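You operate a simulated robot arm through the tools that you are given. There is no shell and no other tool.

You are at the controls of a simulated robot arm. One attempt, no reset.

Task
Fill the tub with water to the dark line and cover it again.
Fine: tap closed, chute back over the bucket. Where these are worked on the way, their far stop is far enough and under half their travel is too little: chute.
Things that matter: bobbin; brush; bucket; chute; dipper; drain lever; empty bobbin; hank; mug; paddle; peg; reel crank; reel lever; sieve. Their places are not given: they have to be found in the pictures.

Only the result counts: the job must be done as asked and must still hold three seconds after the hand-in. Knocking over, shifting, dropping, spilling or breaking anything else fails it. A push-on lid holds only when it is set on centred and level and pressed home; a screw cap is set on level and turned clockwise until tight.

Robot
A 7-joint arm with a fingered hand, fixed in place. Base frame: the origin is at the foot of the arm, x ahead of it, y to its left, z up. Lengths are in m, angles in rad, forces in N, time in s.
With the tool pointing down near the work surface it reaches from about 0.1 to 0.68 m from the base axis. Its first joint turns from -1.204 to 3.002 rad. Payload 5 kg.
Tool frame: the origin (TCP) lies between the finger pads and is the grasp point; the fingertips stand 0.032 m ahead of it; z points along the fingers, y is the line along which they close. The gripper opens to 0.16 m. The gripper's body begins 0.089 m behind the TCP. The gripper is a hand of 3 fingers: y runs from the thumb to the fingers, the wrist lies at [0, 0, -0.252] in the tool frame, and closing takes about 1.5 s.
Orientation is told as [roll, pitch, yaw] about the base's x, y, z axes, in that order, counted from this pose: with the fingers straight down and closing along the base's y, the tool's x points along the base's -x, its y along +y and its z along -z.

Tools
- The arm moves only by the tool jog_arm. Its argument "deltas" is a list of rows, each an object of numbers (a shift or turn left out is 0, a gripper value left out holds the last): "dx", "dy", "dz": the shift along the tool's x, y, z in m; "ax", "ay", "az": the turn, a rotation vector about the tool's x, y, z in degrees. In form: [{"dx": .., "dy": .., "dz": .., "ax": .., "ay": .., "az": ..}, ...]. A call has 1 to 20 rows; each row shifts and turns the commanded pose from where the row before left it, along the tool's axes as they then stand. "gripper" is the opening, from 0 (shut) to 1 (fully open), set as the call begins (left out, the last holds). A row lasts 0.2 s, in which the tool goes at most 0.05 m and 0.15 rad; a call with a longer step from one row to the next is refused whole, and so is a gripper value outside its range. Where a pose cannot be reached the arm comes as near as it can. A force on the tool above 90 N (or 10 N above the force at the start of the call, whichever is more), or a blocked arm, ends the call early, and 0.2 s more pass. Each finger travels about 0.108 m/s and halts on what it meets, pressing with about 25 N; the grip force reading is that of the motor and also rises with nothing between the fingers. The clock runs only during rows and for 0.2 s after the last one: add rows that do not move to give the fingers time. It gives the time, the measured TCP pose, the force on the tool (base axes), the opening and the grip force at its end, in the units of the frame above (readings bear some noise), with the torque about the TCP (base axes, N m) and any sound that the robot's microphone picked up.
- Cameras (640 x 400 px; columns grow to the right, rows downward): "scene" is fixed at [0.2187, -0.6497, 1.4944]; the picture's right is [-0.96, 0.29, 0.00], its down [0.20, 0.67, -0.72] and it looks along [-0.21, -0.68, -0.70] (base axes); focal length 214 px, centre (320, 200). "wrist" rides on the gripper at [0.065, -0.004, -0.116] in the tool frame; the picture's right is [0.06, 1.00, 0.00], its down [-0.87, 0.05, -0.49] and it looks along [-0.49, 0.03, 0.87] (tool axes); focal length 261 px, centre (320, 200).
- capture(camera): a new picture of that camera. No time passes.
- raise_lower(by): slides the trunk up (or, below 0, down) by that many m; the arm rides with it, the base frame stays. It gives what a move gives, with no picture.
- finger_targets(finger1, finger2, thumb_bend): sets how far each is bent, from 0 (flat) to 1 (curled in); at 0.3 the hand is open as for a grip, at 0.7 the pads meet at the TCP. One left out holds its place. A second passes; each finger stops where it meets its share of the squeeze, and holds until it gets a number again. A gripper value or a shape takes the hand back. It gives what a move gives, with no picture; readings hold the bend of each and the force on the fingers (four entries, about 0 where the hand has none), thumb and palm.
- hand_shape(shape): the hand has 3 fingers and takes this shape, open, in about a second: jaw (thumb against the fingers, like two jaws); tri (thumb and two fingers); tip (a fingertip pinch); poke (one finger out to press); point (the index stretched); flat (the hand flat); cup (the hand cupped); fist (a fist). The gripper value then closes the fingers along that shape, each until it touches; the sizes above hold for jaw. It gives what a move gives, with no picture.
- measure_at(camera, pixels): for up to 12 pixels [column, row] of the newest picture of that camera ("zoom" is the newest enlarged one), the place [x, y, z] in the base frame of the surface seen there, good to about 0.002 m. No time passes.
- enlarge(camera, box): a new picture of the part [left, top, right, bottom] of that camera's present view, enlarged. No time passes.
- finish_job(): hands the job in; it is judged then, once.

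Leave the gripper open and the arm clear of the work at the hand-in unless told otherwise.

The tools are called after "Call:" by a JSON object that holds its "api" and its "payload". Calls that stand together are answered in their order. jog_arm: Moves the arm, as the interface text tells. Its arguments: {"type":"object","properties":{"deltas":{"type":"array"},"gripper":{"type":"number"}},"required":["deltas"]} The other tools are called the same way: raise_lower (by) slides the trunk up or down; hand_shape (shape) gives the hand a shape; finger_targets (finger1, finger2, thumb_bend) moves the fingers one by one; capture (camera) takes a picture; measure_at (camera, pixels) gives the place of the surface under pixels of a picture; enlarge (camera, box) takes an enlarged picture of a part of a camera's view; finish_job () hands the job in.

At the start:

```text
t: 0.0
eef_pos: [0.4693, -0.101, 1.3755]
ee_rot: [0.003, 0.0, 0.001]
force: [-0.4, -0.1, -0.1]
wrist_torque: [0.0, 0.05, 0.0]
finger_gap: 0.1598
gripper_force: 0.2
shape: jaw
bend: [0.3, 0.3, 0.3]
finger forces: [0.1, 0.1, 0.0, 0.0, 0.0, 0.0]
trunk travel left (down, up): [-0.775, 0.165]
```

scene: 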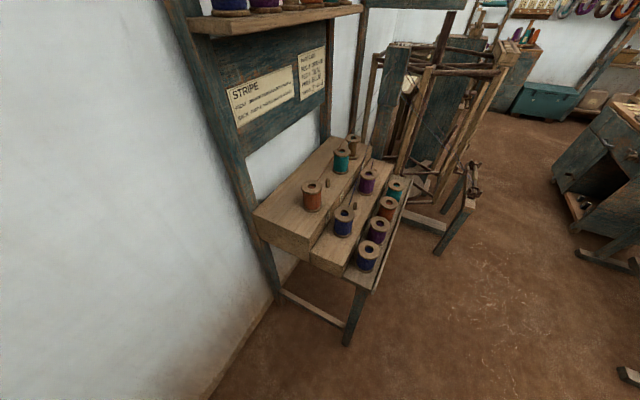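
wrist: 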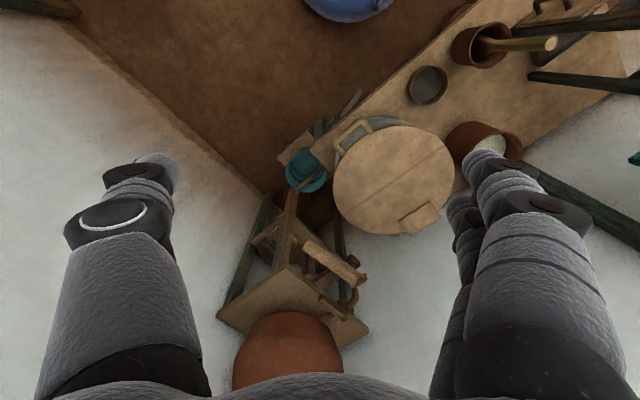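

I see in the wrist picture a round wooden-lidded tub at about (393,180), and other things around it. The scene camera looks at a bobbin rack. I will take enlarged pictures of the wrist view first.

Call:
{"api": "enlarge", "payload": {"camera": "wrist", "box": [200, 60, 480, 240]}}

Call:
{"api": "enlarge", "payload": {"camera": "scene", "box": [180, 0, 480, 280]}}

```text
2.22 times, centred on (340, 150) of wrist
```

zoom: 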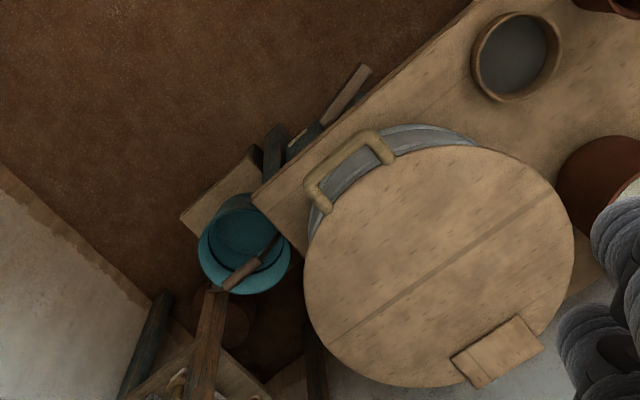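

```text
1.43 times, centred on (330, 140) of scene
```

zoom: 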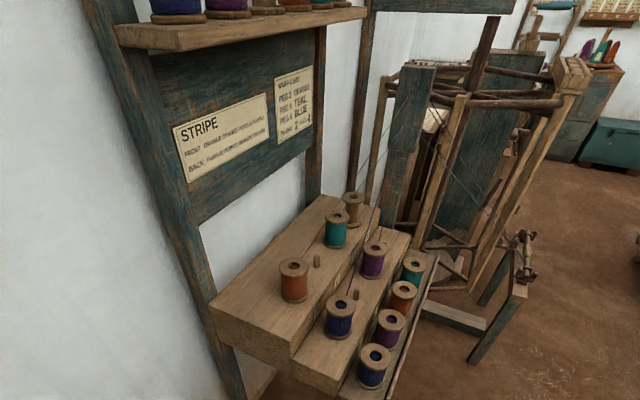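

I will measure points in the wrist picture: lid centre (393,180), lid edges, tub handle (352,135), bucket (305,170), dish (428,85), pots, and clay things.

Call:
{"api": "capture", "payload": {"camera": "wrist"}}

Call:
{"api": "measure_at", "payload": {"camera": "wrist", "pixels": [[393, 180], [337, 190], [450, 170], [352, 128], [306, 165], [428, 85], [480, 45], [540, 44], [490, 140], [345, 10], [285, 340], [418, 217]]}}

Call:
{"api": "measure_at", "payload": {"camera": "wrist", "pixels": [[340, 265], [280, 290], [285, 215], [305, 180], [320, 150], [295, 155], [355, 100], [460, 110], [560, 80], [200, 100], [550, 8], [635, 160]]}}

```text
taken
```

wrist: 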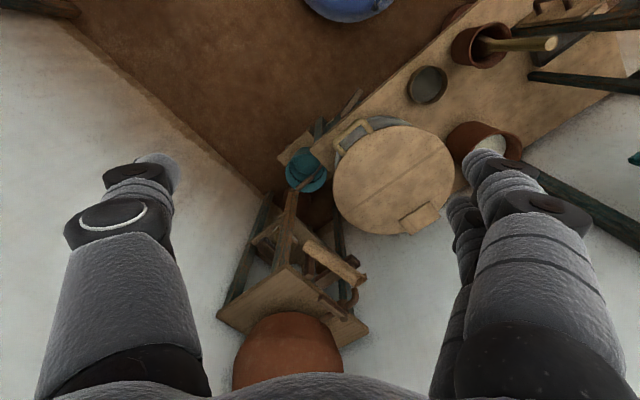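

```text
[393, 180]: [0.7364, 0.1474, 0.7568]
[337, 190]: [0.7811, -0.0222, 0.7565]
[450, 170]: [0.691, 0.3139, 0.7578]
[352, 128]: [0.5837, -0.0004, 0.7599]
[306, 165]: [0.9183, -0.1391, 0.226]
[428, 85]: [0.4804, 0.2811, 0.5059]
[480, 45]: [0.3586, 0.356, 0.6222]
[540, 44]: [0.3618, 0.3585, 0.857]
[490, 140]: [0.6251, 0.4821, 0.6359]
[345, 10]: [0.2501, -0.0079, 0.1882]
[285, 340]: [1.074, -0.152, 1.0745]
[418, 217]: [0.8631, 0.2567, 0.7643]
```

```text
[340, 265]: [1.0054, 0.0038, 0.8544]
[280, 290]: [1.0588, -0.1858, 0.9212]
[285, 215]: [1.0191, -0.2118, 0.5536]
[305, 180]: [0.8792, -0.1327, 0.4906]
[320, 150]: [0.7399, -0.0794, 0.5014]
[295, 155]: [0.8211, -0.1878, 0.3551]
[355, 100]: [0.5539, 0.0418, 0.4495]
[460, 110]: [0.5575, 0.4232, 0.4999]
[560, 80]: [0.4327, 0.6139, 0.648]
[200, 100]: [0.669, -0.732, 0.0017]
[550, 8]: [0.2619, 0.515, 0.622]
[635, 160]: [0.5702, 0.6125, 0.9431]
```

The lidded tub sits at about (0.74, 0.15, 0.757). I need a view further ahead, so I tilt the hand forward by about 40° in the free air to see the vessel, tap and chute.

Call:
{"api": "jog_arm", "payload": {"deltas": [{"ay": -8}, {"ay": -8}, {"ay": -8}, {"ay": -8}, {"ay": -8}], "gripper": 1}}

Call:
{"api": "capture", "payload": {"camera": "wrist"}}

```text
t: 1.2
eef_pos: [0.505, -0.0687, 1.3805]
ee_rot: [-0.015, -0.514, 0.027]
force: [1.6, -1.1, 2.4]
wrist_torque: [0.06, 0.22, 0.01]
finger_gap: 0.16
gripper_force: 0.1
shape: jaw
bend: [0.3, 0.3, 0.3]
finger forces: [0.0, 0.0, 0.1, 0.1, 0.0, 0.1]
out of reach, approached as far as the arm can: row 3, 4, 5
trunk travel left (down, up): [-0.775, 0.165]
```

```text
taken
```

wrist: 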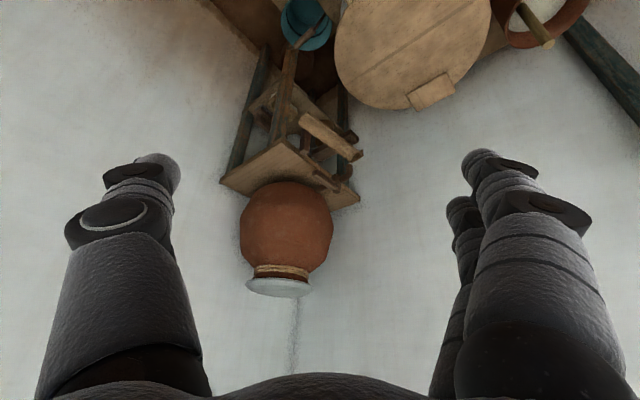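

The clay vessel stands on a wooden stand at about (285,230); a wooden spout/lever at (330,135) and the teal bucket at (305,25). I enlarge that part.

Call:
{"api": "enlarge", "payload": {"camera": "wrist", "box": [200, 0, 400, 210]}}

Call:
{"api": "measure_at", "payload": {"camera": "wrist", "pixels": [[285, 230], [355, 155], [305, 120], [330, 137], [290, 60], [275, 130], [290, 160], [435, 90], [345, 178], [325, 175], [305, 30], [265, 105]]}}

```text
1.90 times, centred on (300, 105) of wrist
```

zoom: 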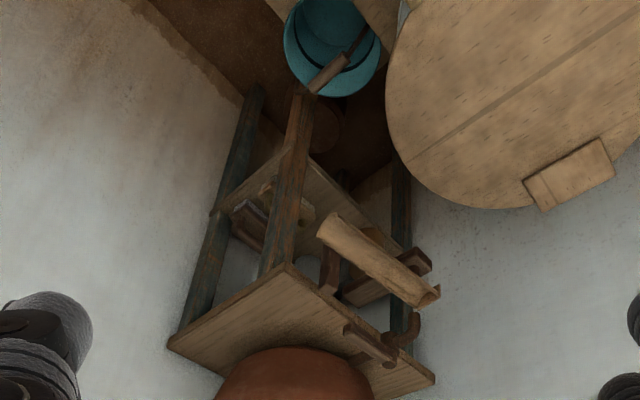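

```text
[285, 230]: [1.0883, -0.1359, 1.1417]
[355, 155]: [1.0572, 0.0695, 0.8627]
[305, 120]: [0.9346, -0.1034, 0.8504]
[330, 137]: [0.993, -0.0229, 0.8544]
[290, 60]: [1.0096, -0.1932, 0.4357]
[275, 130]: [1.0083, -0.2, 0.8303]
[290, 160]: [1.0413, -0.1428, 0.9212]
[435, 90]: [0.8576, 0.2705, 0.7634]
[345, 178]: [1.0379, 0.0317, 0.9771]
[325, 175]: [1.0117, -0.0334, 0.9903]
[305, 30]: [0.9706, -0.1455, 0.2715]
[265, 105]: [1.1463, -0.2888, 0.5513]
```

The stand has a spout at about (1.04, 0.03, 0.98), and a wooden chute at z≈0.855 with its near end at (0.93, -0.10), above the bucket. I back off and tilt more to view it better.

Call:
{"api": "jog_arm", "payload": {"deltas": [{"dx": 0.035, "dz": -0.02}, {"dx": 0.035, "dz": -0.02}, {"dx": 0.035, "dz": -0.02}, {"dx": 0.035, "dz": -0.02}, {"ay": -4}, {"ay": -4}, {"ay": -4}]}}

Call:
{"api": "capture", "payload": {"camera": "wrist"}}

```text
t: 2.8
eef_pos: [0.4249, -0.0046, 1.4904]
ee_rot: [-0.018, -0.758, 0.03]
force: [-0.4, -0.4, 0.3]
wrist_torque: [-0.01, 0.01, 0.0]
finger_gap: 0.16
gripper_force: 0.0
shape: jaw
bend: [0.3, 0.3, 0.3]
finger forces: [0.1, 0.1, 0.0, 0.0, 0.0, 0.0]
out of reach, approached as far as the arm can: row 1, 2, 3, 4, 5, 6, 7
trunk travel left (down, up): [-0.775, 0.165]
```

```text
taken
```

wrist: 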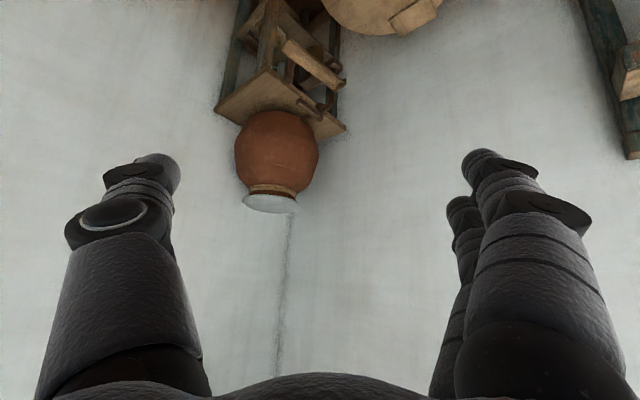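

The arm is near its limits here at this height. I lower the trunk by 0.3 m (free air below: lid top is at z 0.76) to look at the stand from a lower place.

Call:
{"api": "raise_lower", "payload": {"by": -0.3}}

Call:
{"api": "capture", "payload": {"camera": "wrist"}}

```text
t: 5.8
eef_pos: [0.425, -0.0035, 1.1896]
ee_rot: [-0.022, -0.759, 0.034]
force: [0.4, 0.3, -0.4]
wrist_torque: [0.01, 0.05, -0.01]
finger_gap: 0.1599
gripper_force: 0.0
shape: jaw
bend: [0.3, 0.3, 0.3]
finger forces: [0.1, 0.0, 0.1, 0.0, 0.1, 0.1]
trunk travel left (down, up): [-0.475, 0.465]
```

```text
taken
```

wrist: 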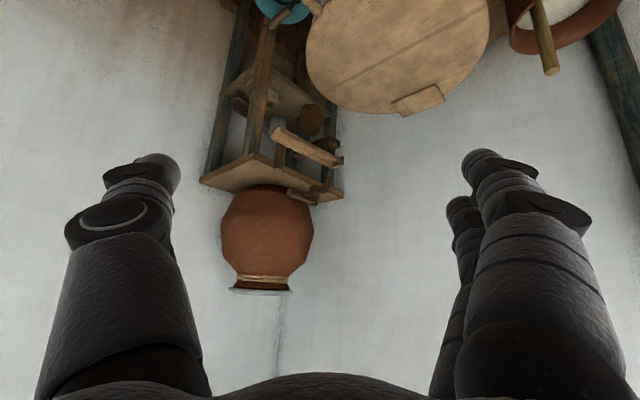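

Now the stand is seen more from the side. I enlarge it around (280,130).

Call:
{"api": "enlarge", "payload": {"camera": "wrist", "box": [190, 0, 380, 220]}}

Call:
{"api": "measure_at", "payload": {"camera": "wrist", "pixels": [[278, 128], [338, 163], [305, 145], [305, 192], [318, 200], [335, 192], [327, 145], [310, 118], [283, 65], [285, 155], [262, 75], [265, 165]]}}

```text
1.82 times, centred on (285, 110) of wrist
```

zoom: 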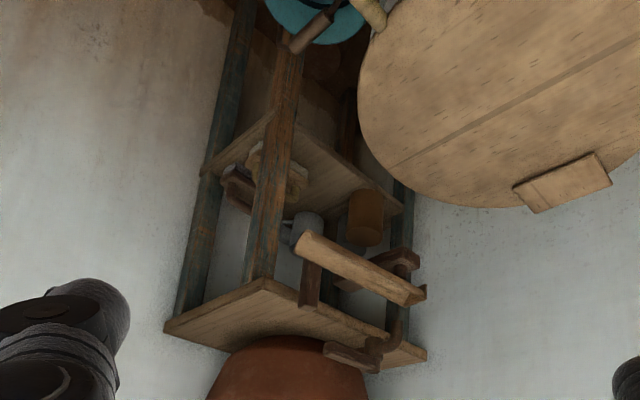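

```text
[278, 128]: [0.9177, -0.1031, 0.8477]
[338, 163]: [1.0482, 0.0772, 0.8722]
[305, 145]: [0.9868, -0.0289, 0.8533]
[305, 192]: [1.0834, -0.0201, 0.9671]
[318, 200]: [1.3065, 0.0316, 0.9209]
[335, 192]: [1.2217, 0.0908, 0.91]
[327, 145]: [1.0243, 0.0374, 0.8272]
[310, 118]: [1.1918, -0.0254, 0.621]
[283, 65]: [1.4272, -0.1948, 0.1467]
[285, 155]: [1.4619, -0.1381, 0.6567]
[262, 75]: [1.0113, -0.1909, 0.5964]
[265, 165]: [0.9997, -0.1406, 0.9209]
```

I see a shelf with cups, the chute at z≈0.85 with a block support near (1.03, 0.04), and the tap handle near (1.05, -0.02, 0.97). Next I tilt back to straight down and look at the bench on the left.

Call:
{"api": "jog_arm", "payload": {"deltas": [{"ay": 8}, {"ay": 8}, {"ay": 8}, {"ay": 8}, {"ay": 8}]}}

Call:
{"api": "capture", "payload": {"camera": "wrist"}}

```text
t: 7.0
eef_pos: [0.426, -0.0042, 1.1888]
ee_rot: [-0.013, -0.057, 0.021]
force: [0.3, 0.4, -0.7]
wrist_torque: [0.0, 0.03, 0.02]
finger_gap: 0.16
gripper_force: 0.2
shape: jaw
bend: [0.3, 0.3, 0.3]
finger forces: [0.0, 0.1, 0.0, 0.0, 0.0, 0.1]
trunk travel left (down, up): [-0.475, 0.465]
```

```text
taken
```

wrist: 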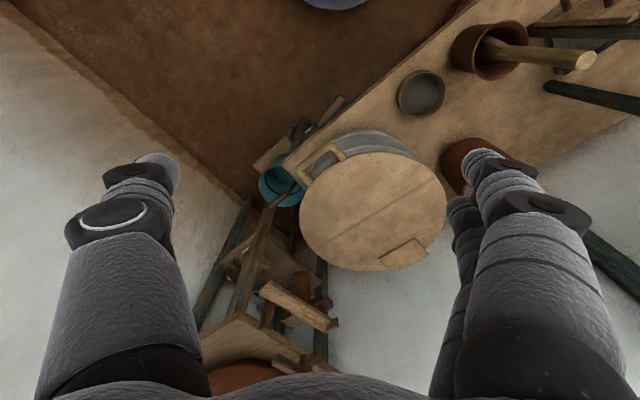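

The arm answered exactly this time. I enlarge the tub and bench region and the region right of it.

Call:
{"api": "enlarge", "payload": {"camera": "wrist", "box": [190, 90, 450, 370]}}

Call:
{"api": "enlarge", "payload": {"camera": "wrist", "box": [380, 0, 640, 180]}}

```text
1.43 times, centred on (320, 230) of wrist
```

zoom: 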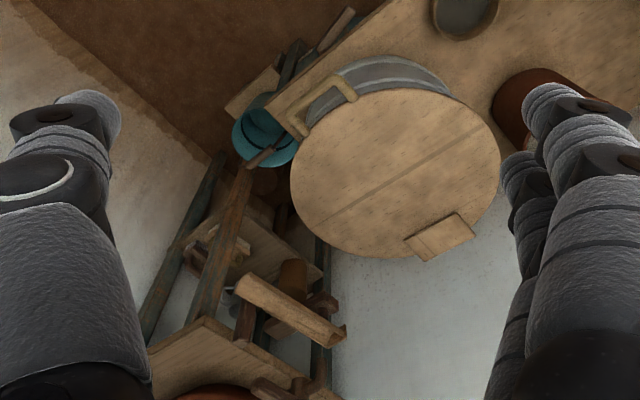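

```text
2.22 times, centred on (510, 90) of wrist
```

zoom: 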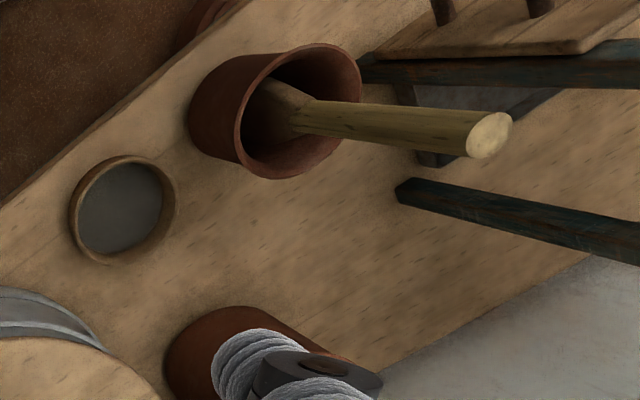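

I lower the trunk another 0.2 m (TCP to z≈0.99, still clear at x 0.43, y 0) to see the lid, its handle and tub closely.

Call:
{"api": "raise_lower", "payload": {"by": -0.2}}

Call:
{"api": "capture", "payload": {"camera": "wrist"}}

```text
t: 9.2
eef_pos: [0.4248, -0.0038, 0.99]
ee_rot: [-0.015, -0.059, 0.019]
force: [-0.8, -0.6, 0.2]
wrist_torque: [0.0, -0.01, -0.02]
finger_gap: 0.16
gripper_force: 0.0
shape: jaw
bend: [0.3, 0.3, 0.3]
finger forces: [0.0, 0.0, 0.1, 0.0, 0.1, 0.0]
trunk travel left (down, up): [-0.275, 0.665]
```

```text
taken
```

wrist: 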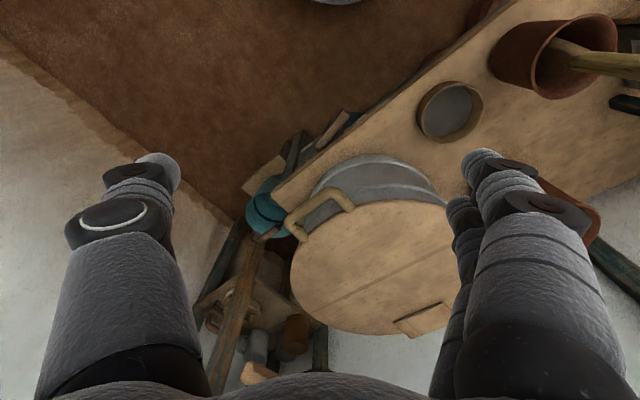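

The tub's metal side and a wooden loop handle at (320,215) are seen now. I enlarge and measure the handle, tub side and lid edge.

Call:
{"api": "enlarge", "payload": {"camera": "wrist", "box": [230, 100, 470, 340]}}

Call:
{"api": "measure_at", "payload": {"camera": "wrist", "pixels": [[290, 222], [302, 238], [320, 200], [337, 190], [350, 206], [345, 200], [400, 203], [375, 180], [330, 215], [370, 265], [420, 318], [300, 280]]}}

Call:
{"api": "measure_at", "payload": {"camera": "wrist", "pixels": [[340, 122], [330, 130], [295, 150], [270, 175], [262, 205], [280, 190], [255, 210], [450, 105], [450, 85], [290, 165], [390, 170], [440, 190]]}}

```text
1.67 times, centred on (350, 220) of wrist
```

zoom: 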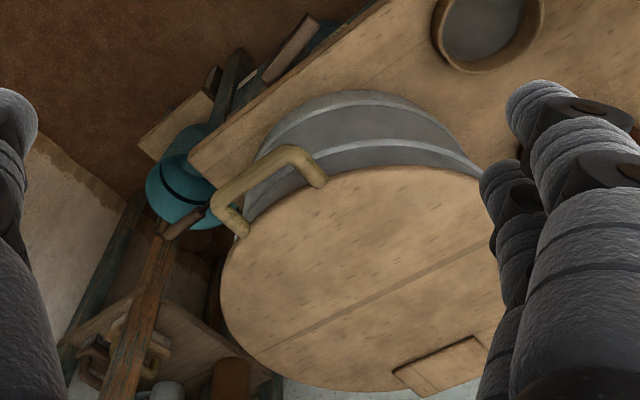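

```text
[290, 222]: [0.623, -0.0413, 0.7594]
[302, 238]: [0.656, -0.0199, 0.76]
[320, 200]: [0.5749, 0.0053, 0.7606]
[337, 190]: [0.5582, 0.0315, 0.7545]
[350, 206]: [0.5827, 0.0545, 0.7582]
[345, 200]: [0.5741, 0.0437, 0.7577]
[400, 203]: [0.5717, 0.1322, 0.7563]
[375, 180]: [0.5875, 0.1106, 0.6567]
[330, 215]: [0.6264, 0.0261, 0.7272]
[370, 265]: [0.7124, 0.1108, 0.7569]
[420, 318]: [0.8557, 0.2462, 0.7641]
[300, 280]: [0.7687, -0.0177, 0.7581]
```

```text
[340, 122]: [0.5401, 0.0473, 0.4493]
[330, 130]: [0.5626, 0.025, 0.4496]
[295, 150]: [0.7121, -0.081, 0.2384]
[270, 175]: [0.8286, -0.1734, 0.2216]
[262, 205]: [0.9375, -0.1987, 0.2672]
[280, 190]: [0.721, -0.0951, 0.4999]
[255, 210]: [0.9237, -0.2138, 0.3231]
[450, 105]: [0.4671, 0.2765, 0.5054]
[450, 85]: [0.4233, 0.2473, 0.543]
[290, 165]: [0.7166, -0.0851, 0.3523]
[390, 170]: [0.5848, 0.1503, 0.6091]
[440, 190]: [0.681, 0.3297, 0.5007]
```

The handle loop belongs to the lid (z≈0.757) at its near side, and a hinge-like block sits on the opposite side (0.857, 0.262). The lid centre works out to about (0.745, 0.149), radius 0.174. Now I turn the hand 45° to the left and back off to see the front of the tub and beneath the bench edge.

Call:
{"api": "jog_arm", "payload": {"deltas": [{"az": -8}, {"az": -8}, {"az": -8}, {"az": -8}, {"az": -8}, {"az": -5}, {"dx": 0.038, "dy": -0.0094, "dz": 0.008}, {"dx": 0.038, "dy": -0.0094, "dz": 0.008}, {"dx": 0.038, "dy": -0.0094, "dz": 0.008}, {"dx": 0.038, "dy": -0.0094, "dz": 0.008}, {"dx": 0.038, "dy": -0.0094, "dz": 0.008}, {"dx": 0.038, "dy": -0.0094, "dz": 0.008}]}}

Call:
{"api": "capture", "payload": {"camera": "wrist"}}

```text
t: 12.0
eef_pos: [0.3389, -0.1848, 0.9188]
ee_rot: [0.06, 0.066, 0.829]
force: [-0.1, 0.3, 0.1]
wrist_torque: [0.04, 0.01, 0.0]
finger_gap: 0.16
gripper_force: 0.1
shape: jaw
bend: [0.3, 0.3, 0.3]
finger forces: [0.0, 0.1, 0.1, 0.0, 0.0, 0.0]
out of reach, approached as far as the arm can: row 11, 12
trunk travel left (down, up): [-0.275, 0.665]
stopped in row 12: the arm was blocked; the commanded pose is now the measured one
```

```text
taken
```

wrist: 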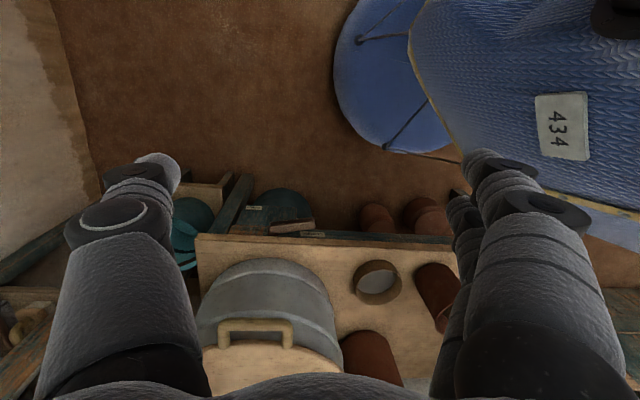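

Now the bench is square to the picture: tub with handle at (255,330), a lever-like piece with a label at the bench's front edge around (290,225). I enlarge there.

Call:
{"api": "enlarge", "payload": {"camera": "wrist", "box": [150, 160, 470, 360]}}

Call:
{"api": "measure_at", "payload": {"camera": "wrist", "pixels": [[257, 208], [290, 227], [315, 235], [240, 190], [215, 190], [275, 200], [195, 215], [190, 250], [200, 240], [440, 245], [377, 283], [430, 285]]}}

```text
2.00 times, centred on (310, 260) of wrist
```

zoom: 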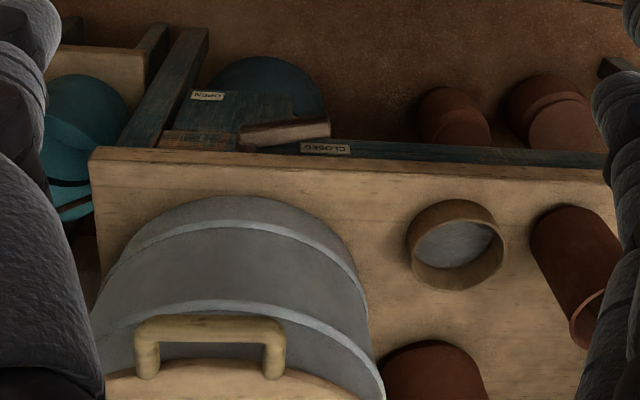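

```text
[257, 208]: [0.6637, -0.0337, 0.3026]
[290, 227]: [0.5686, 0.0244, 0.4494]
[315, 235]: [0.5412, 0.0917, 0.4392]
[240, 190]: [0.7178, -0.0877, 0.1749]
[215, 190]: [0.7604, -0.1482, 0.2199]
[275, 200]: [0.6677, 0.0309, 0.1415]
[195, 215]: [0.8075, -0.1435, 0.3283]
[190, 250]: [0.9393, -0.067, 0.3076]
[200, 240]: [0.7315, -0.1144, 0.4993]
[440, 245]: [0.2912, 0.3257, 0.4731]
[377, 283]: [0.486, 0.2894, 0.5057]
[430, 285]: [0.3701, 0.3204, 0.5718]
```

There is a lever with "OPEN" and "CLOSED" labels at the front edge of the bench: the drain lever. I enlarge more to tell its state.

Call:
{"api": "enlarge", "payload": {"camera": "wrist", "box": [200, 160, 350, 255]}}

Call:
{"api": "measure_at", "payload": {"camera": "zoom", "pixels": [[230, 90], [220, 135], [150, 200], [330, 220], [440, 210], [560, 230], [360, 190], [540, 255], [480, 250], [300, 160], [60, 120], [320, 60]]}}

```text
4.21 times, centred on (275, 208) of wrist
```

zoom: 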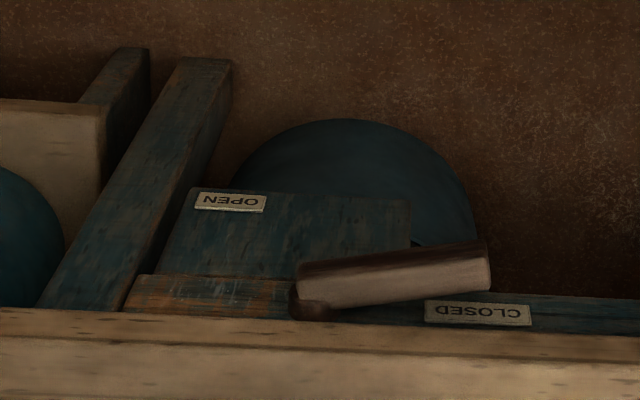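

```text
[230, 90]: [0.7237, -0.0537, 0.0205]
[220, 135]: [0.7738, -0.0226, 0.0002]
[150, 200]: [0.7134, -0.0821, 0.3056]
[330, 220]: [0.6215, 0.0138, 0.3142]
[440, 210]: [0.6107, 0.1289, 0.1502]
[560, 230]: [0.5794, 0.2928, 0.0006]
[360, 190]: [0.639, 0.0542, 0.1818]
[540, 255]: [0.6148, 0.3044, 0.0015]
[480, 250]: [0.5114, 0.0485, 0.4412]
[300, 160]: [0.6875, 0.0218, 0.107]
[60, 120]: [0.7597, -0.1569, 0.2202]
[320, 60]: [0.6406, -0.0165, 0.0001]
```

The drain lever's handle lies level beside the "CLOSED" label ("OPEN" is lower, below the pivot), so the drain looks closed. Next I turn back to yaw 0, rise and move ahead to look closely at the tap and chute.

Call:
{"api": "jog_arm", "payload": {"deltas": [{"dz": -0.03, "dx": -0.03}, {"dz": -0.03, "dx": -0.03}, {"az": 8}, {"az": 8}, {"az": 8}, {"az": 8}, {"az": 8}, {"az": 7}]}}

Call:
{"api": "raise_lower", "payload": {"by": 0.1}}

```text
t: 13.8
eef_pos: [0.3847, -0.1404, 0.9735]
ee_rot: [-0.006, 0.092, 0.005]
force: [0.6, 0.3, -0.2]
wrist_torque: [-0.01, 0.01, 0.0]
finger_gap: 0.1601
gripper_force: 0.1
shape: jaw
bend: [0.3, 0.3, 0.3]
finger forces: [0.0, 0.0, 0.0, 0.0, 0.0, 0.0]
trunk travel left (down, up): [-0.275, 0.665]
```

```text
t: 15.1
eef_pos: [0.385, -0.1402, 1.0733]
ee_rot: [-0.008, 0.089, 0.008]
force: [0.0, -0.6, -0.2]
wrist_torque: [0.0, 0.03, 0.01]
finger_gap: 0.1602
gripper_force: 0.0
shape: jaw
bend: [0.3, 0.3, 0.3]
finger forces: [0.1, 0.0, 0.0, 0.1, 0.1, 0.1]
trunk travel left (down, up): [-0.375, 0.565]
```

I move 0.2 m ahead, then tilt forward about 64° to look level at the tap.

Call:
{"api": "jog_arm", "payload": {"deltas": [{"dx": -0.04}, {"dx": -0.04}, {"dx": -0.04}, {"dx": -0.04}, {"dx": -0.04}, {"ay": -8}, {"ay": -8}, {"ay": -8}, {"ay": -8}, {"ay": -8}, {"ay": -8}, {"ay": -8}, {"ay": -8}]}}

Call:
{"api": "capture", "payload": {"camera": "wrist"}}

```text
t: 17.9
eef_pos: [0.6154, -0.1294, 1.077]
ee_rot: [-0.012, -1.025, 0.018]
force: [-0.8, 0.8, 0.1]
wrist_torque: [0.04, 0.01, -0.02]
finger_gap: 0.1602
gripper_force: 0.2
shape: jaw
bend: [0.3, 0.3, 0.3]
finger forces: [0.0, 0.0, 0.1, 0.0, 0.1, 0.1]
out of reach, approached as far as the arm can: row 12, 13
trunk travel left (down, up): [-0.375, 0.565]
```

```text
taken
```

wrist: 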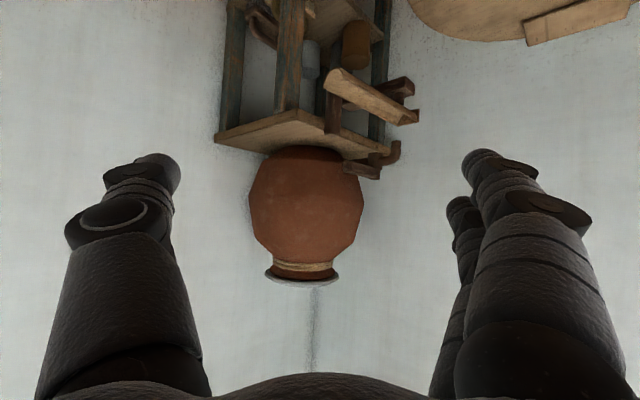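

Now the tap at about (375,160) and the chute at (370,100) are seen closer. I enlarge and measure.

Call:
{"api": "enlarge", "payload": {"camera": "wrist", "box": [300, 40, 440, 200]}}

Call:
{"api": "measure_at", "payload": {"camera": "zoom", "pixels": [[160, 115], [420, 200], [290, 160], [450, 270], [380, 310], [290, 315], [370, 330], [430, 110], [230, 165], [460, 130], [390, 290], [470, 200]]}}

```text
2.50 times, centred on (370, 120) of wrist
```

zoom: 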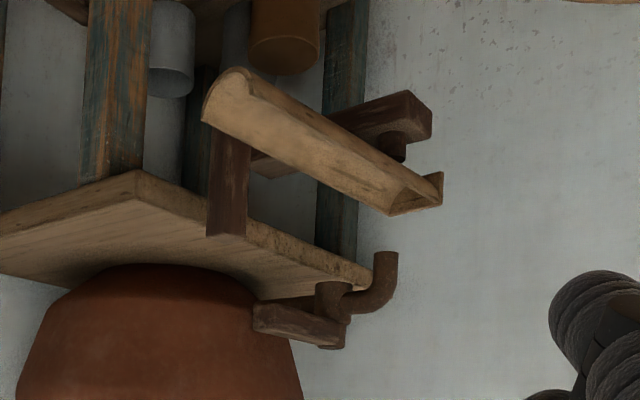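

```text
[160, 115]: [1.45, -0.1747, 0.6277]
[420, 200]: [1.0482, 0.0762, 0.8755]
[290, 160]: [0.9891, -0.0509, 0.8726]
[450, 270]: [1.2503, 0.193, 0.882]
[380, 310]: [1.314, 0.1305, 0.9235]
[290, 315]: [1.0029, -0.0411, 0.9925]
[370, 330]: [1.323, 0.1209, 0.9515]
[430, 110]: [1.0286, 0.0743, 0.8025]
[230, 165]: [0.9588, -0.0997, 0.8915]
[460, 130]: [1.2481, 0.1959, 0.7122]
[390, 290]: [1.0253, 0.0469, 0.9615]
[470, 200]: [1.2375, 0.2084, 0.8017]
```

I see the tap: a lever bar on top of the tap stem pointing from about (1.03,0.03) to (1.0,-0.045) at z≈0.99, spout curving down onto the chute's upper end; the chute pivots at its upper end near (1.03,0.074). I test how far the arm reaches forward with a level hand: 0.15 m ahead in free air, then more tilt.

Call:
{"api": "jog_arm", "payload": {"deltas": [{"dx": -0.0195, "dz": 0.032}, {"dx": -0.0195, "dz": 0.032}, {"dx": -0.0195, "dz": 0.032}, {"dx": -0.0195, "dz": 0.032}, {"ay": -8}, {"ay": -8}, {"ay": -8}]}}

Call:
{"api": "capture", "payload": {"camera": "wrist"}}

```text
t: 19.5
eef_pos: [0.7652, -0.1267, 1.0783]
ee_rot: [-0.058, -1.449, 0.064]
force: [0.1, -0.3, -0.5]
wrist_torque: [-0.01, 0.02, -0.02]
finger_gap: 0.1597
gripper_force: 0.0
shape: jaw
bend: [0.3, 0.3, 0.3]
finger forces: [0.0, 0.0, 0.1, 0.0, 0.1, 0.0]
trunk travel left (down, up): [-0.375, 0.565]
```

```text
taken
```

wrist: 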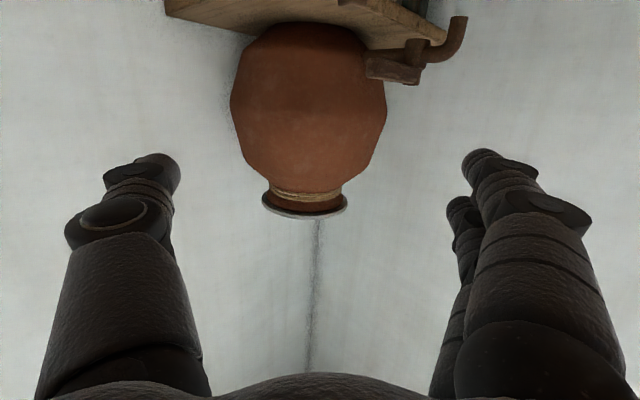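

Good, the hand is level at x=0.765. The camera looks upward from below the hand; I lower the trunk 0.13 m to get the tap in the middle of the view (still above lid at 0.757 and in front of chute at x 0.92).

Call:
{"api": "raise_lower", "payload": {"by": -0.13}}

Call:
{"api": "enlarge", "payload": {"camera": "wrist", "box": [250, 0, 510, 170]}}

```text
t: 21.1
eef_pos: [0.7652, -0.1286, 0.9467]
ee_rot: [-0.054, -1.445, 0.061]
force: [0.4, 0.3, -0.2]
wrist_torque: [-0.01, -0.01, 0.0]
finger_gap: 0.16
gripper_force: 0.0
shape: jaw
bend: [0.3, 0.3, 0.3]
finger forces: [0.0, 0.0, 0.1, 0.1, 0.1, 0.0]
trunk travel left (down, up): [-0.245, 0.695]
```

```text
2.35 times, centred on (380, 85) of wrist
```

zoom: 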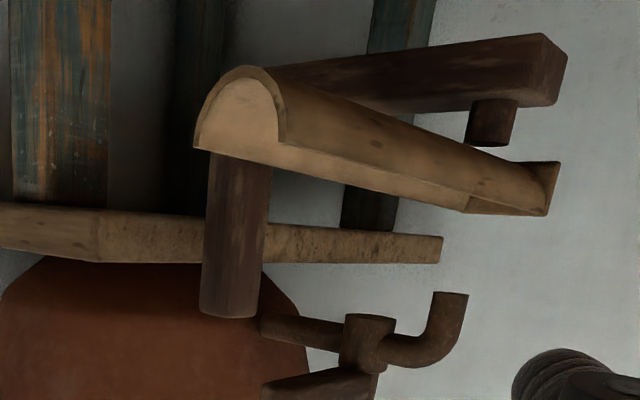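

Very clear: the chute has an upright dark handle peg near its low end (from chute up to about z 0.95), pivot peg at its upper end; the tap has a pipe, a valve body and a lever on top. I measure these.

Call:
{"api": "measure_at", "payload": {"camera": "zoom", "pixels": [[235, 200], [230, 250], [228, 305], [250, 300], [235, 90], [510, 190], [490, 125], [540, 70], [365, 340], [450, 310], [330, 385], [290, 325]]}}

Call:
{"api": "capture", "payload": {"camera": "wrist"}}

```text
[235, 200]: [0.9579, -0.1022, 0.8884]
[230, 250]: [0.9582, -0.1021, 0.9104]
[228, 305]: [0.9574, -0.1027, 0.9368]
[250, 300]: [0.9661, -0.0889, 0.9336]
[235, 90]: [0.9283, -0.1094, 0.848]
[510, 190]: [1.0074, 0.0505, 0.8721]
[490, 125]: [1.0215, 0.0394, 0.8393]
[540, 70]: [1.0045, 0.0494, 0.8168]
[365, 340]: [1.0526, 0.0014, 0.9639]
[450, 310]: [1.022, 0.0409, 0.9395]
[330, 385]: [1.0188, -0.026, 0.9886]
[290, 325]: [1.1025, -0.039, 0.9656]
```

```text
taken
```

wrist: 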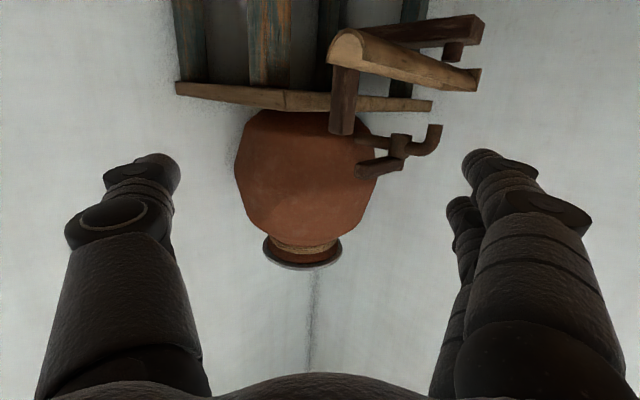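

Chute handle peg is at about (0.968,-0.098), top z≈0.94. Now a closer enlargement of the tap at (395,150).

Call:
{"api": "enlarge", "payload": {"camera": "wrist", "box": [330, 100, 460, 200]}}

Call:
{"api": "measure_at", "payload": {"camera": "wrist", "pixels": [[358, 170], [365, 175], [375, 166], [385, 163], [395, 163], [400, 145], [368, 165], [436, 130], [425, 148], [375, 143], [405, 150], [390, 170]]}}

```text
4.00 times, centred on (395, 150) of wrist
```

zoom: 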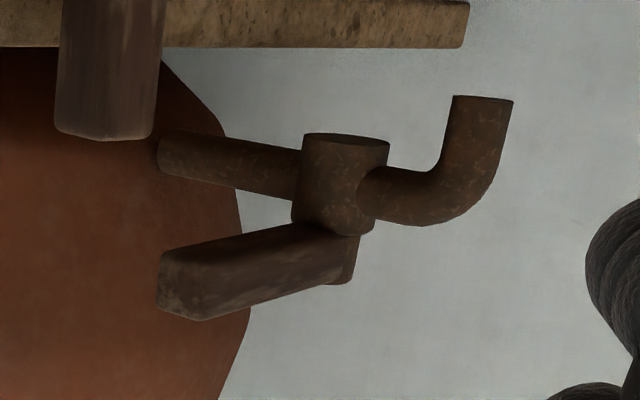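

```text
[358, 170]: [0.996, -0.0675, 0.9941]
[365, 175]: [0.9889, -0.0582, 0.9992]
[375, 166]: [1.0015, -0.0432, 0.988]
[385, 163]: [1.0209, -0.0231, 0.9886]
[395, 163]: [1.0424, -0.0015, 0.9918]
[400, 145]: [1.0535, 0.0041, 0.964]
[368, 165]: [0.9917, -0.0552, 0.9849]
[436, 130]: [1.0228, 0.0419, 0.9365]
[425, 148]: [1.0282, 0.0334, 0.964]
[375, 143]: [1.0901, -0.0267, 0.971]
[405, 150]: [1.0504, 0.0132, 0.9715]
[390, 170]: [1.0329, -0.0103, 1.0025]
```

Tap: pipe runs along (-0.7,0.7), the lever lies square to it (closed) with its tip at (0.99,-0.063,0.99); turning it a quarter towards +y should open it. Now I test reach ahead: forward 0.1 m along the tool z (tips will stop at x≈0.9, before the peg at 0.955).

Call:
{"api": "jog_arm", "payload": {"deltas": [{"dz": 0.03}, {"dz": 0.03}, {"dz": 0.03}]}}

Call:
{"api": "capture", "payload": {"camera": "wrist"}}

```text
t: 21.9
eef_pos: [0.8565, -0.1283, 0.9377]
ee_rot: [-0.062, -1.446, 0.068]
force: [-0.5, 0.0, 0.2]
wrist_torque: [0.01, 0.04, -0.03]
finger_gap: 0.16
gripper_force: 0.0
shape: jaw
bend: [0.3, 0.3, 0.3]
finger forces: [0.1, 0.1, 0.0, 0.1, 0.0, 0.0]
trunk travel left (down, up): [-0.245, 0.695]
```

```text
taken
```

wrist: 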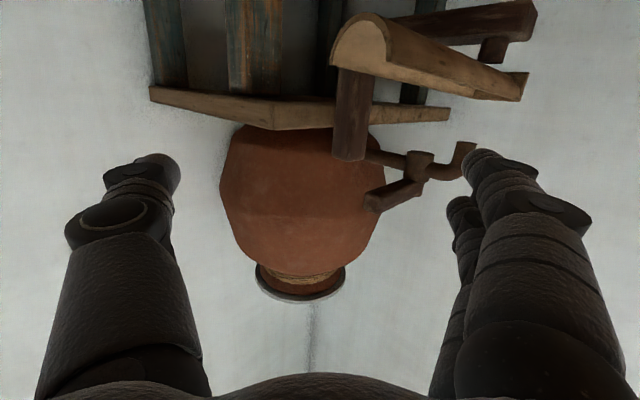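

The arm reaches x=0.857 easily with a level hand. Now I back off 0.2 m and turn the hand 45° to the left (about the vertical) to prepare for the lid handle.

Call:
{"api": "jog_arm", "payload": {"deltas": [{"dz": -0.04}, {"dz": -0.04}, {"dz": -0.04}, {"dz": -0.04}, {"dz": -0.04}, {"ax": -8}, {"ax": -8}, {"ax": -8}, {"ax": -8}, {"ax": -8}]}}

Call:
{"api": "capture", "payload": {"camera": "wrist"}}

```text
t: 24.1
eef_pos: [0.6875, -0.0946, 0.9527]
ee_rot: [0.267, -1.41, 0.413]
force: [0.1, -2.2, 1.3]
wrist_torque: [-0.07, 0.14, 0.17]
finger_gap: 0.1599
gripper_force: 0.0
shape: jaw
bend: [0.3, 0.3, 0.3]
finger forces: [0.0, 0.0, 0.0, 0.0, 0.1, 0.0]
out of reach, approached as far as the arm can: row 5, 6
trunk travel left (down, up): [-0.245, 0.695]
```

```text
taken
```

wrist: 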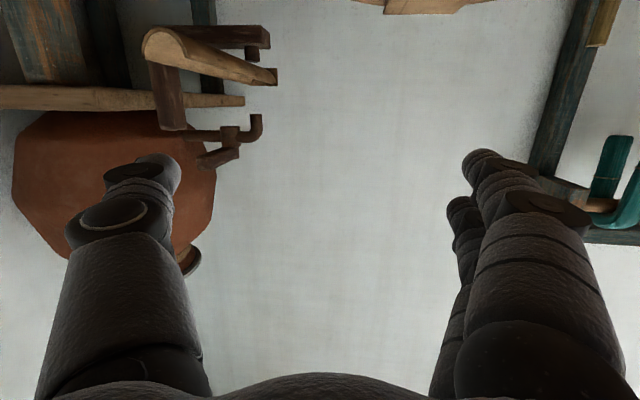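

The hand now points about 39° left, nearly level, at (0.69,-0.09,0.95). I close the fingers and try to go back to about (0.50,-0.12) at the same height to see if the arm can take this pose.

Call:
{"api": "jog_arm", "payload": {"deltas": [{"dx": 0.0058, "dy": 0.0195, "dz": -0.032}, {"dx": 0.0058, "dy": 0.0195, "dz": -0.032}, {"dx": 0.0058, "dy": 0.0195, "dz": -0.032}, {"dx": 0.0058, "dy": 0.0195, "dz": -0.032}, {"dx": 0.0058, "dy": 0.0195, "dz": -0.032}], "gripper": 0}}

```text
t: 25.3
eef_pos: [0.6306, -0.1494, 0.998]
ee_rot: [0.492, -1.42, 0.163]
force: [-0.3, 0.0, -0.8]
wrist_torque: [-0.03, -0.02, -0.02]
finger_gap: 0.0
gripper_force: 24.9
shape: jaw
bend: [0.65, 0.65, 0.67]
finger forces: [0.0, 0.1, 0.0, 0.0, 0.1, 0.0]
out of reach, approached as far as the arm can: row 2, 3, 4, 5
trunk travel left (down, up): [-0.245, 0.695]
```

Blocked by the arm's fold limit at this shoulder height. I try moving the arm down relative to the shoulder (0.2 m along tool x, which is down) and then back, to see if that frees it. Space below at (0.63,-0.15) is clear of the lid (its edge is at y≥-0.03), bucket is far below.

Call:
{"api": "jog_arm", "payload": {"deltas": [{"dx": 0.04}, {"dx": 0.04}, {"dx": 0.04}, {"dx": 0.04}]}}

Call:
{"api": "capture", "payload": {"camera": "wrist"}}

```text
t: 26.3
eef_pos: [0.6658, -0.1675, 0.8561]
ee_rot: [0.497, -1.418, 0.157]
force: [0.3, -0.2, -0.2]
wrist_torque: [0.02, -0.02, -0.03]
finger_gap: 0.0
gripper_force: 25.5
shape: jaw
bend: [0.65, 0.65, 0.67]
finger forces: [0.0, 0.0, 0.0, 0.0, 0.0, 0.0]
out of reach, approached as far as the arm can: row 1, 2, 3, 4
trunk travel left (down, up): [-0.245, 0.695]
```

```text
taken
```

wrist: 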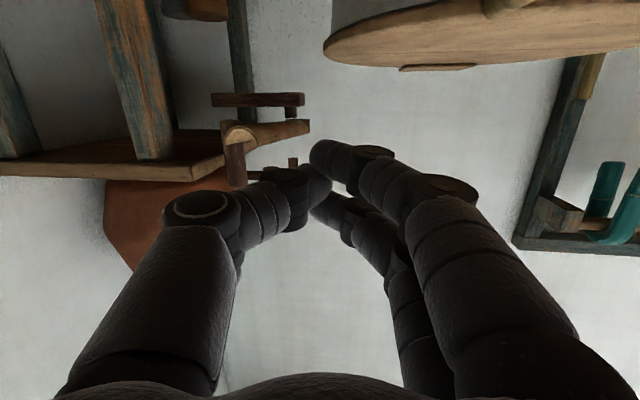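

Going lower forces the arm outward, so it is a wrist bend limit. I rise again and try rolling the hand by 90° about its pointing axis (thumb and fingers closing vertically), to see whether that gives more freedom.

Call:
{"api": "jog_arm", "payload": {"deltas": [{"dx": -0.04}, {"dx": -0.04}, {"dx": -0.04}, {"az": -8}, {"az": -8}, {"az": -8}, {"az": -8}, {"az": -8}, {"az": -8}, {"az": -8}, {"az": -8}, {"az": -8}, {"az": -8}, {"az": -8}, {"az": -2}]}}

```text
t: 29.5
eef_pos: [0.6832, -0.1619, 0.9756]
ee_rot: [-1.439, -0.069, 2.22]
force: [-0.5, -0.1, 0.2]
wrist_torque: [0.0, -0.01, -0.01]
finger_gap: 0.0
gripper_force: 24.4
shape: jaw
bend: [0.65, 0.65, 0.67]
finger forces: [0.1, 0.0, 0.0, 0.0, 0.1, 0.0]
trunk travel left (down, up): [-0.245, 0.695]
```

The roll worked (thumb on top, fingers below, pointing 38° left). Now I try backing along the pointing axis by 0.16 m.

Call:
{"api": "jog_arm", "payload": {"deltas": [{"dz": -0.04}, {"dz": -0.04}, {"dz": -0.04}, {"dz": -0.04}]}}

```text
t: 30.7
eef_pos: [0.5975, -0.2731, 0.897]
ee_rot: [-1.265, -0.198, 2.196]
force: [-0.8, -0.8, -0.2]
wrist_torque: [0.05, -0.02, 0.05]
finger_gap: 0.0
gripper_force: 25.0
shape: jaw
bend: [0.65, 0.65, 0.67]
finger forces: [0.0, 0.0, 0.0, 0.1, 0.0, 0.1]
out of reach, approached as far as the arm can: row 3, 4
trunk travel left (down, up): [-0.245, 0.695]
stopped in row 4: the arm was blocked; the commanded pose is now the measured one
```

With the roll, backing is also limited. A hand pointing about 45° down should be easier: its lower finger side can lift the handle bar all along the arc. I pitch the hand down and move over towards the handle at a safe height (z≈0.95).

Call:
{"api": "jog_arm", "payload": {"deltas": [{"ax": -8}, {"ax": -8}, {"ax": -8}, {"dx": -0.044, "dy": -0.0173, "dz": 0.0082}, {"dx": -0.044, "dy": -0.0173, "dz": 0.0082}, {"dx": -0.044, "dy": -0.0173, "dz": 0.0082}, {"dx": -0.044, "dy": -0.0173, "dz": 0.0082}, {"dx": -0.044, "dy": -0.0173, "dz": 0.0082}]}}

Call:
{"api": "capture", "payload": {"camera": "wrist"}}

```text
t: 32.5
eef_pos: [0.5461, -0.0516, 0.9786]
ee_rot: [-0.848, -0.196, 2.197]
force: [0.6, -1.0, -0.5]
wrist_torque: [0.03, 0.03, -0.01]
finger_gap: 0.0
gripper_force: 25.1
shape: jaw
bend: [0.65, 0.65, 0.67]
finger forces: [0.0, 0.0, 0.1, 0.0, 0.0, 0.1]
trunk travel left (down, up): [-0.245, 0.695]
```

```text
taken
```

wrist: 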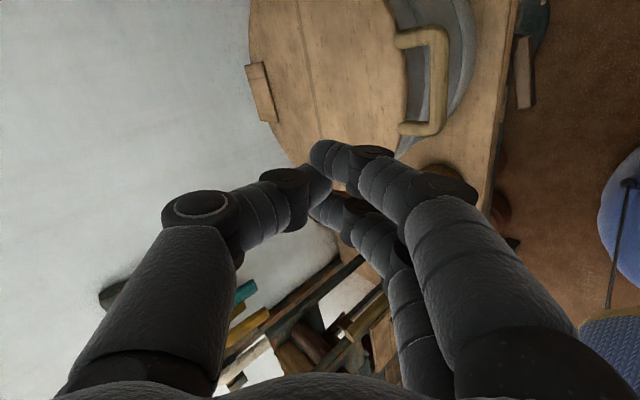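

This pose is reached well. The handle is clearly visible at (430,80), the hinge block at (262,93). I enlarge and measure the handle's parts.

Call:
{"api": "enlarge", "payload": {"camera": "wrist", "box": [240, 0, 560, 180]}}

Call:
{"api": "measure_at", "payload": {"camera": "wrist", "pixels": [[440, 45], [446, 80], [440, 120], [430, 80], [402, 42], [402, 130], [425, 38], [425, 130], [394, 80], [445, 30], [262, 93], [275, 120]]}}

```text
2.00 times, centred on (400, 90) of wrist
```

zoom: 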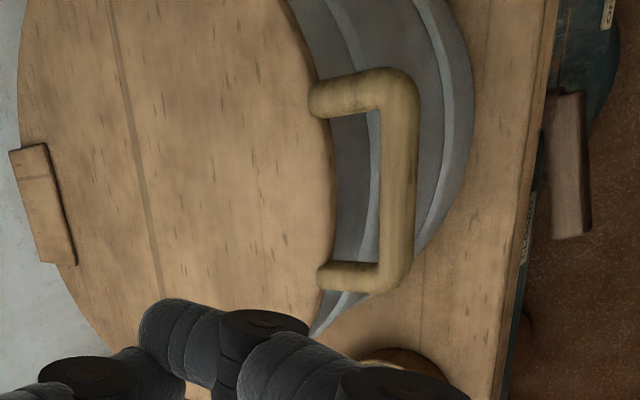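

```text
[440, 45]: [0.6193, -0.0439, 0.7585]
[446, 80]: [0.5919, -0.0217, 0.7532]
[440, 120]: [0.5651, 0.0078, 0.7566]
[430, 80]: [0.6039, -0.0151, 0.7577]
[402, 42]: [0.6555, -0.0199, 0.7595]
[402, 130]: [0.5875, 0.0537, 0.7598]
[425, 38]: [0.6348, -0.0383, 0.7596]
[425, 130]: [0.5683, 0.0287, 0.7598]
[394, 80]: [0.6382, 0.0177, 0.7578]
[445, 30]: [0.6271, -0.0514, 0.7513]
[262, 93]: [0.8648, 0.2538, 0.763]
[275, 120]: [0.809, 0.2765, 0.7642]
```

The bar's centre is at s≈0.408 (along 45° direction), z≈0.748, 2 cm thick, with a 4 cm gap to the lid rim; hinge near s≈0.80. I align the roll (−14.4°), open the hand to a 10 cm gap so the fingers go under/outside of the bar and the thumb stays above the lid, and move down to a waiting place outside the bar.

Call:
{"api": "jog_arm", "payload": {"deltas": [{"az": -7.2}, {"az": -7.2}, {}, {"dy": 0.032, "dz": 0.0187}, {"dy": 0.032, "dz": 0.0187}, {"dy": 0.032, "dz": 0.0187}, {"dy": 0.032, "dz": 0.0187}], "gripper": 0.625}}

Call:
{"api": "capture", "payload": {"camera": "wrist"}}

```text
t: 34.1
eef_pos: [0.5404, -0.0574, 0.9264]
ee_rot: [-0.866, -0.006, 2.364]
force: [0.8, 0.3, -0.2]
wrist_torque: [-0.02, 0.01, -0.06]
finger_gap: 0.0995
gripper_force: 0.0
shape: jaw
bend: [0.71, 0.71, 0.69]
finger forces: [0.0, 0.0, 0.1, 0.0, 0.0, 0.0]
out of reach, approached as far as the arm can: row 5, 6, 7
trunk travel left (down, up): [-0.245, 0.695]
```

```text
taken
```

wrist: 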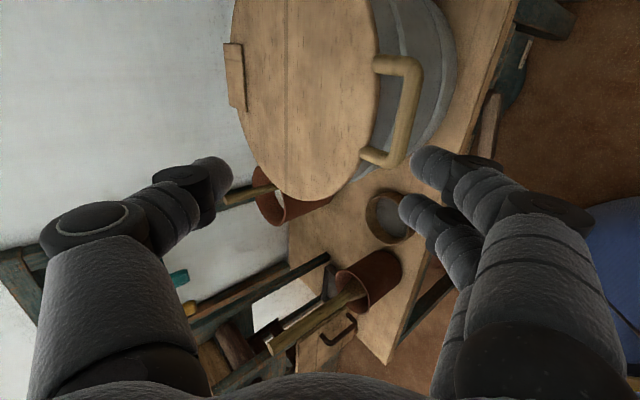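

The arm can't go lower itself, so I use the trunk: lower it 0.11 m; the hand comes to z≈0.816, still outside the bar (finger tips at s≈0.33, bar begins at s≈0.398).

Call:
{"api": "raise_lower", "payload": {"by": -0.11}}

Call:
{"api": "capture", "payload": {"camera": "wrist"}}

```text
t: 35.5
eef_pos: [0.54, -0.059, 0.8178]
ee_rot: [-0.864, -0.007, 2.363]
force: [0.1, 0.4, 0.1]
wrist_torque: [0.0, 0.0, 0.0]
finger_gap: 0.0998
gripper_force: 0.0
shape: jaw
bend: [0.71, 0.71, 0.69]
finger forces: [0.1, 0.0, 0.1, 0.1, 0.1, 0.0]
trunk travel left (down, up): [-0.135, 0.805]
```

```text
taken
```

wrist: 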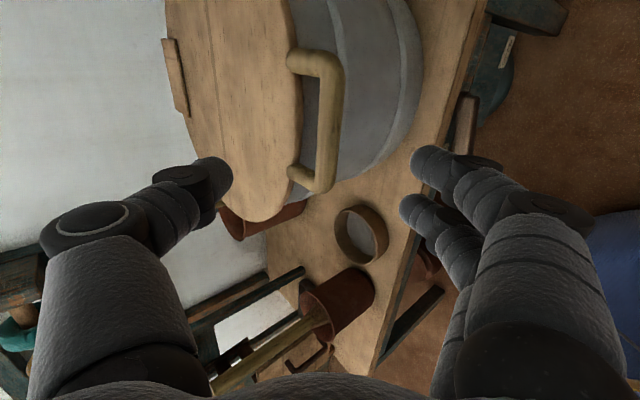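

The bar appears between thumb (225,175) and fingers (410,180). I advance along the pointing axis by 0.072 m and check.

Call:
{"api": "jog_arm", "payload": {"deltas": [{"dz": 0.024}, {"dz": 0.024}, {"dz": 0.024}]}}

Call:
{"api": "capture", "payload": {"camera": "wrist"}}

```text
t: 36.3
eef_pos: [0.5785, -0.0194, 0.772]
ee_rot: [-0.865, -0.008, 2.364]
force: [0.1, 0.1, 0.6]
wrist_torque: [-0.01, 0.0, 0.03]
finger_gap: 0.0993
gripper_force: 0.2
shape: jaw
bend: [0.71, 0.71, 0.69]
finger forces: [0.0, 0.1, 0.0, 0.1, 0.0, 0.0]
trunk travel left (down, up): [-0.135, 0.805]
```

```text
taken
```

wrist: 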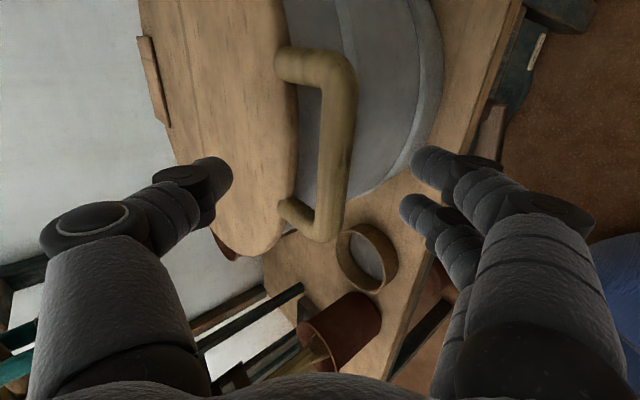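

I measure thumb tip (215,185), finger tips (425,165), (412,210), bar points and lid edge to see the clearances.

Call:
{"api": "measure_at", "payload": {"camera": "wrist", "pixels": [[222, 185], [205, 195], [425, 165], [415, 210], [340, 150], [325, 190], [290, 150], [345, 90], [430, 175], [440, 180]]}}

```text
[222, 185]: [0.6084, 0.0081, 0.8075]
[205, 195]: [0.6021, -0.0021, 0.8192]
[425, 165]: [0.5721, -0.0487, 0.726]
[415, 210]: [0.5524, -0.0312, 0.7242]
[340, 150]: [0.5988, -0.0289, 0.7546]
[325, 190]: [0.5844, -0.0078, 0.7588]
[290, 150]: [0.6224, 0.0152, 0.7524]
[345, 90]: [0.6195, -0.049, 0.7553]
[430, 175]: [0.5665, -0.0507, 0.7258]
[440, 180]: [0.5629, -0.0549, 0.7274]
```

Fingers are at s≈0.37, z≈0.725, below and outside of the bar (s 0.398–0.418, z≈0.748); thumb is 5 cm above the lid. I advance 3 cm more so that the fingertips pass under the bar, then move up along -y by 3 cm to touch it.

Call:
{"api": "jog_arm", "payload": {"deltas": [{"dz": 0.015}, {"dz": 0.015}, {"dy": -0.01}, {"dy": -0.01}]}}

Call:
{"api": "capture", "payload": {"camera": "wrist"}}

```text
t: 37.3
eef_pos: [0.6027, 0.0069, 0.7652]
ee_rot: [-0.865, -0.008, 2.364]
force: [0.3, -0.6, -0.1]
wrist_torque: [-0.03, 0.0, 0.0]
finger_gap: 0.0996
gripper_force: 0.0
shape: jaw
bend: [0.71, 0.71, 0.69]
finger forces: [0.0, 0.1, 0.0, 0.0, 0.0, 0.0]
trunk travel left (down, up): [-0.135, 0.805]
```

```text
taken
```

wrist: 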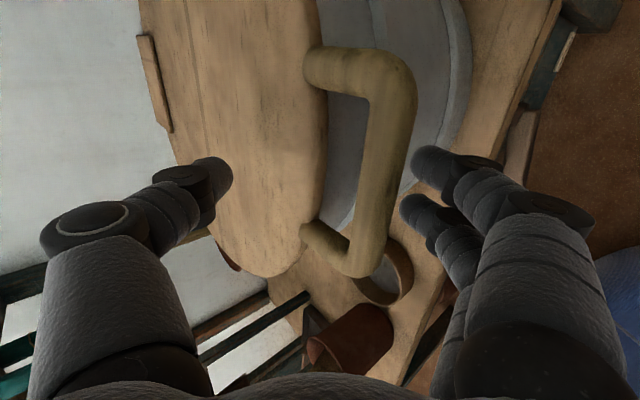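

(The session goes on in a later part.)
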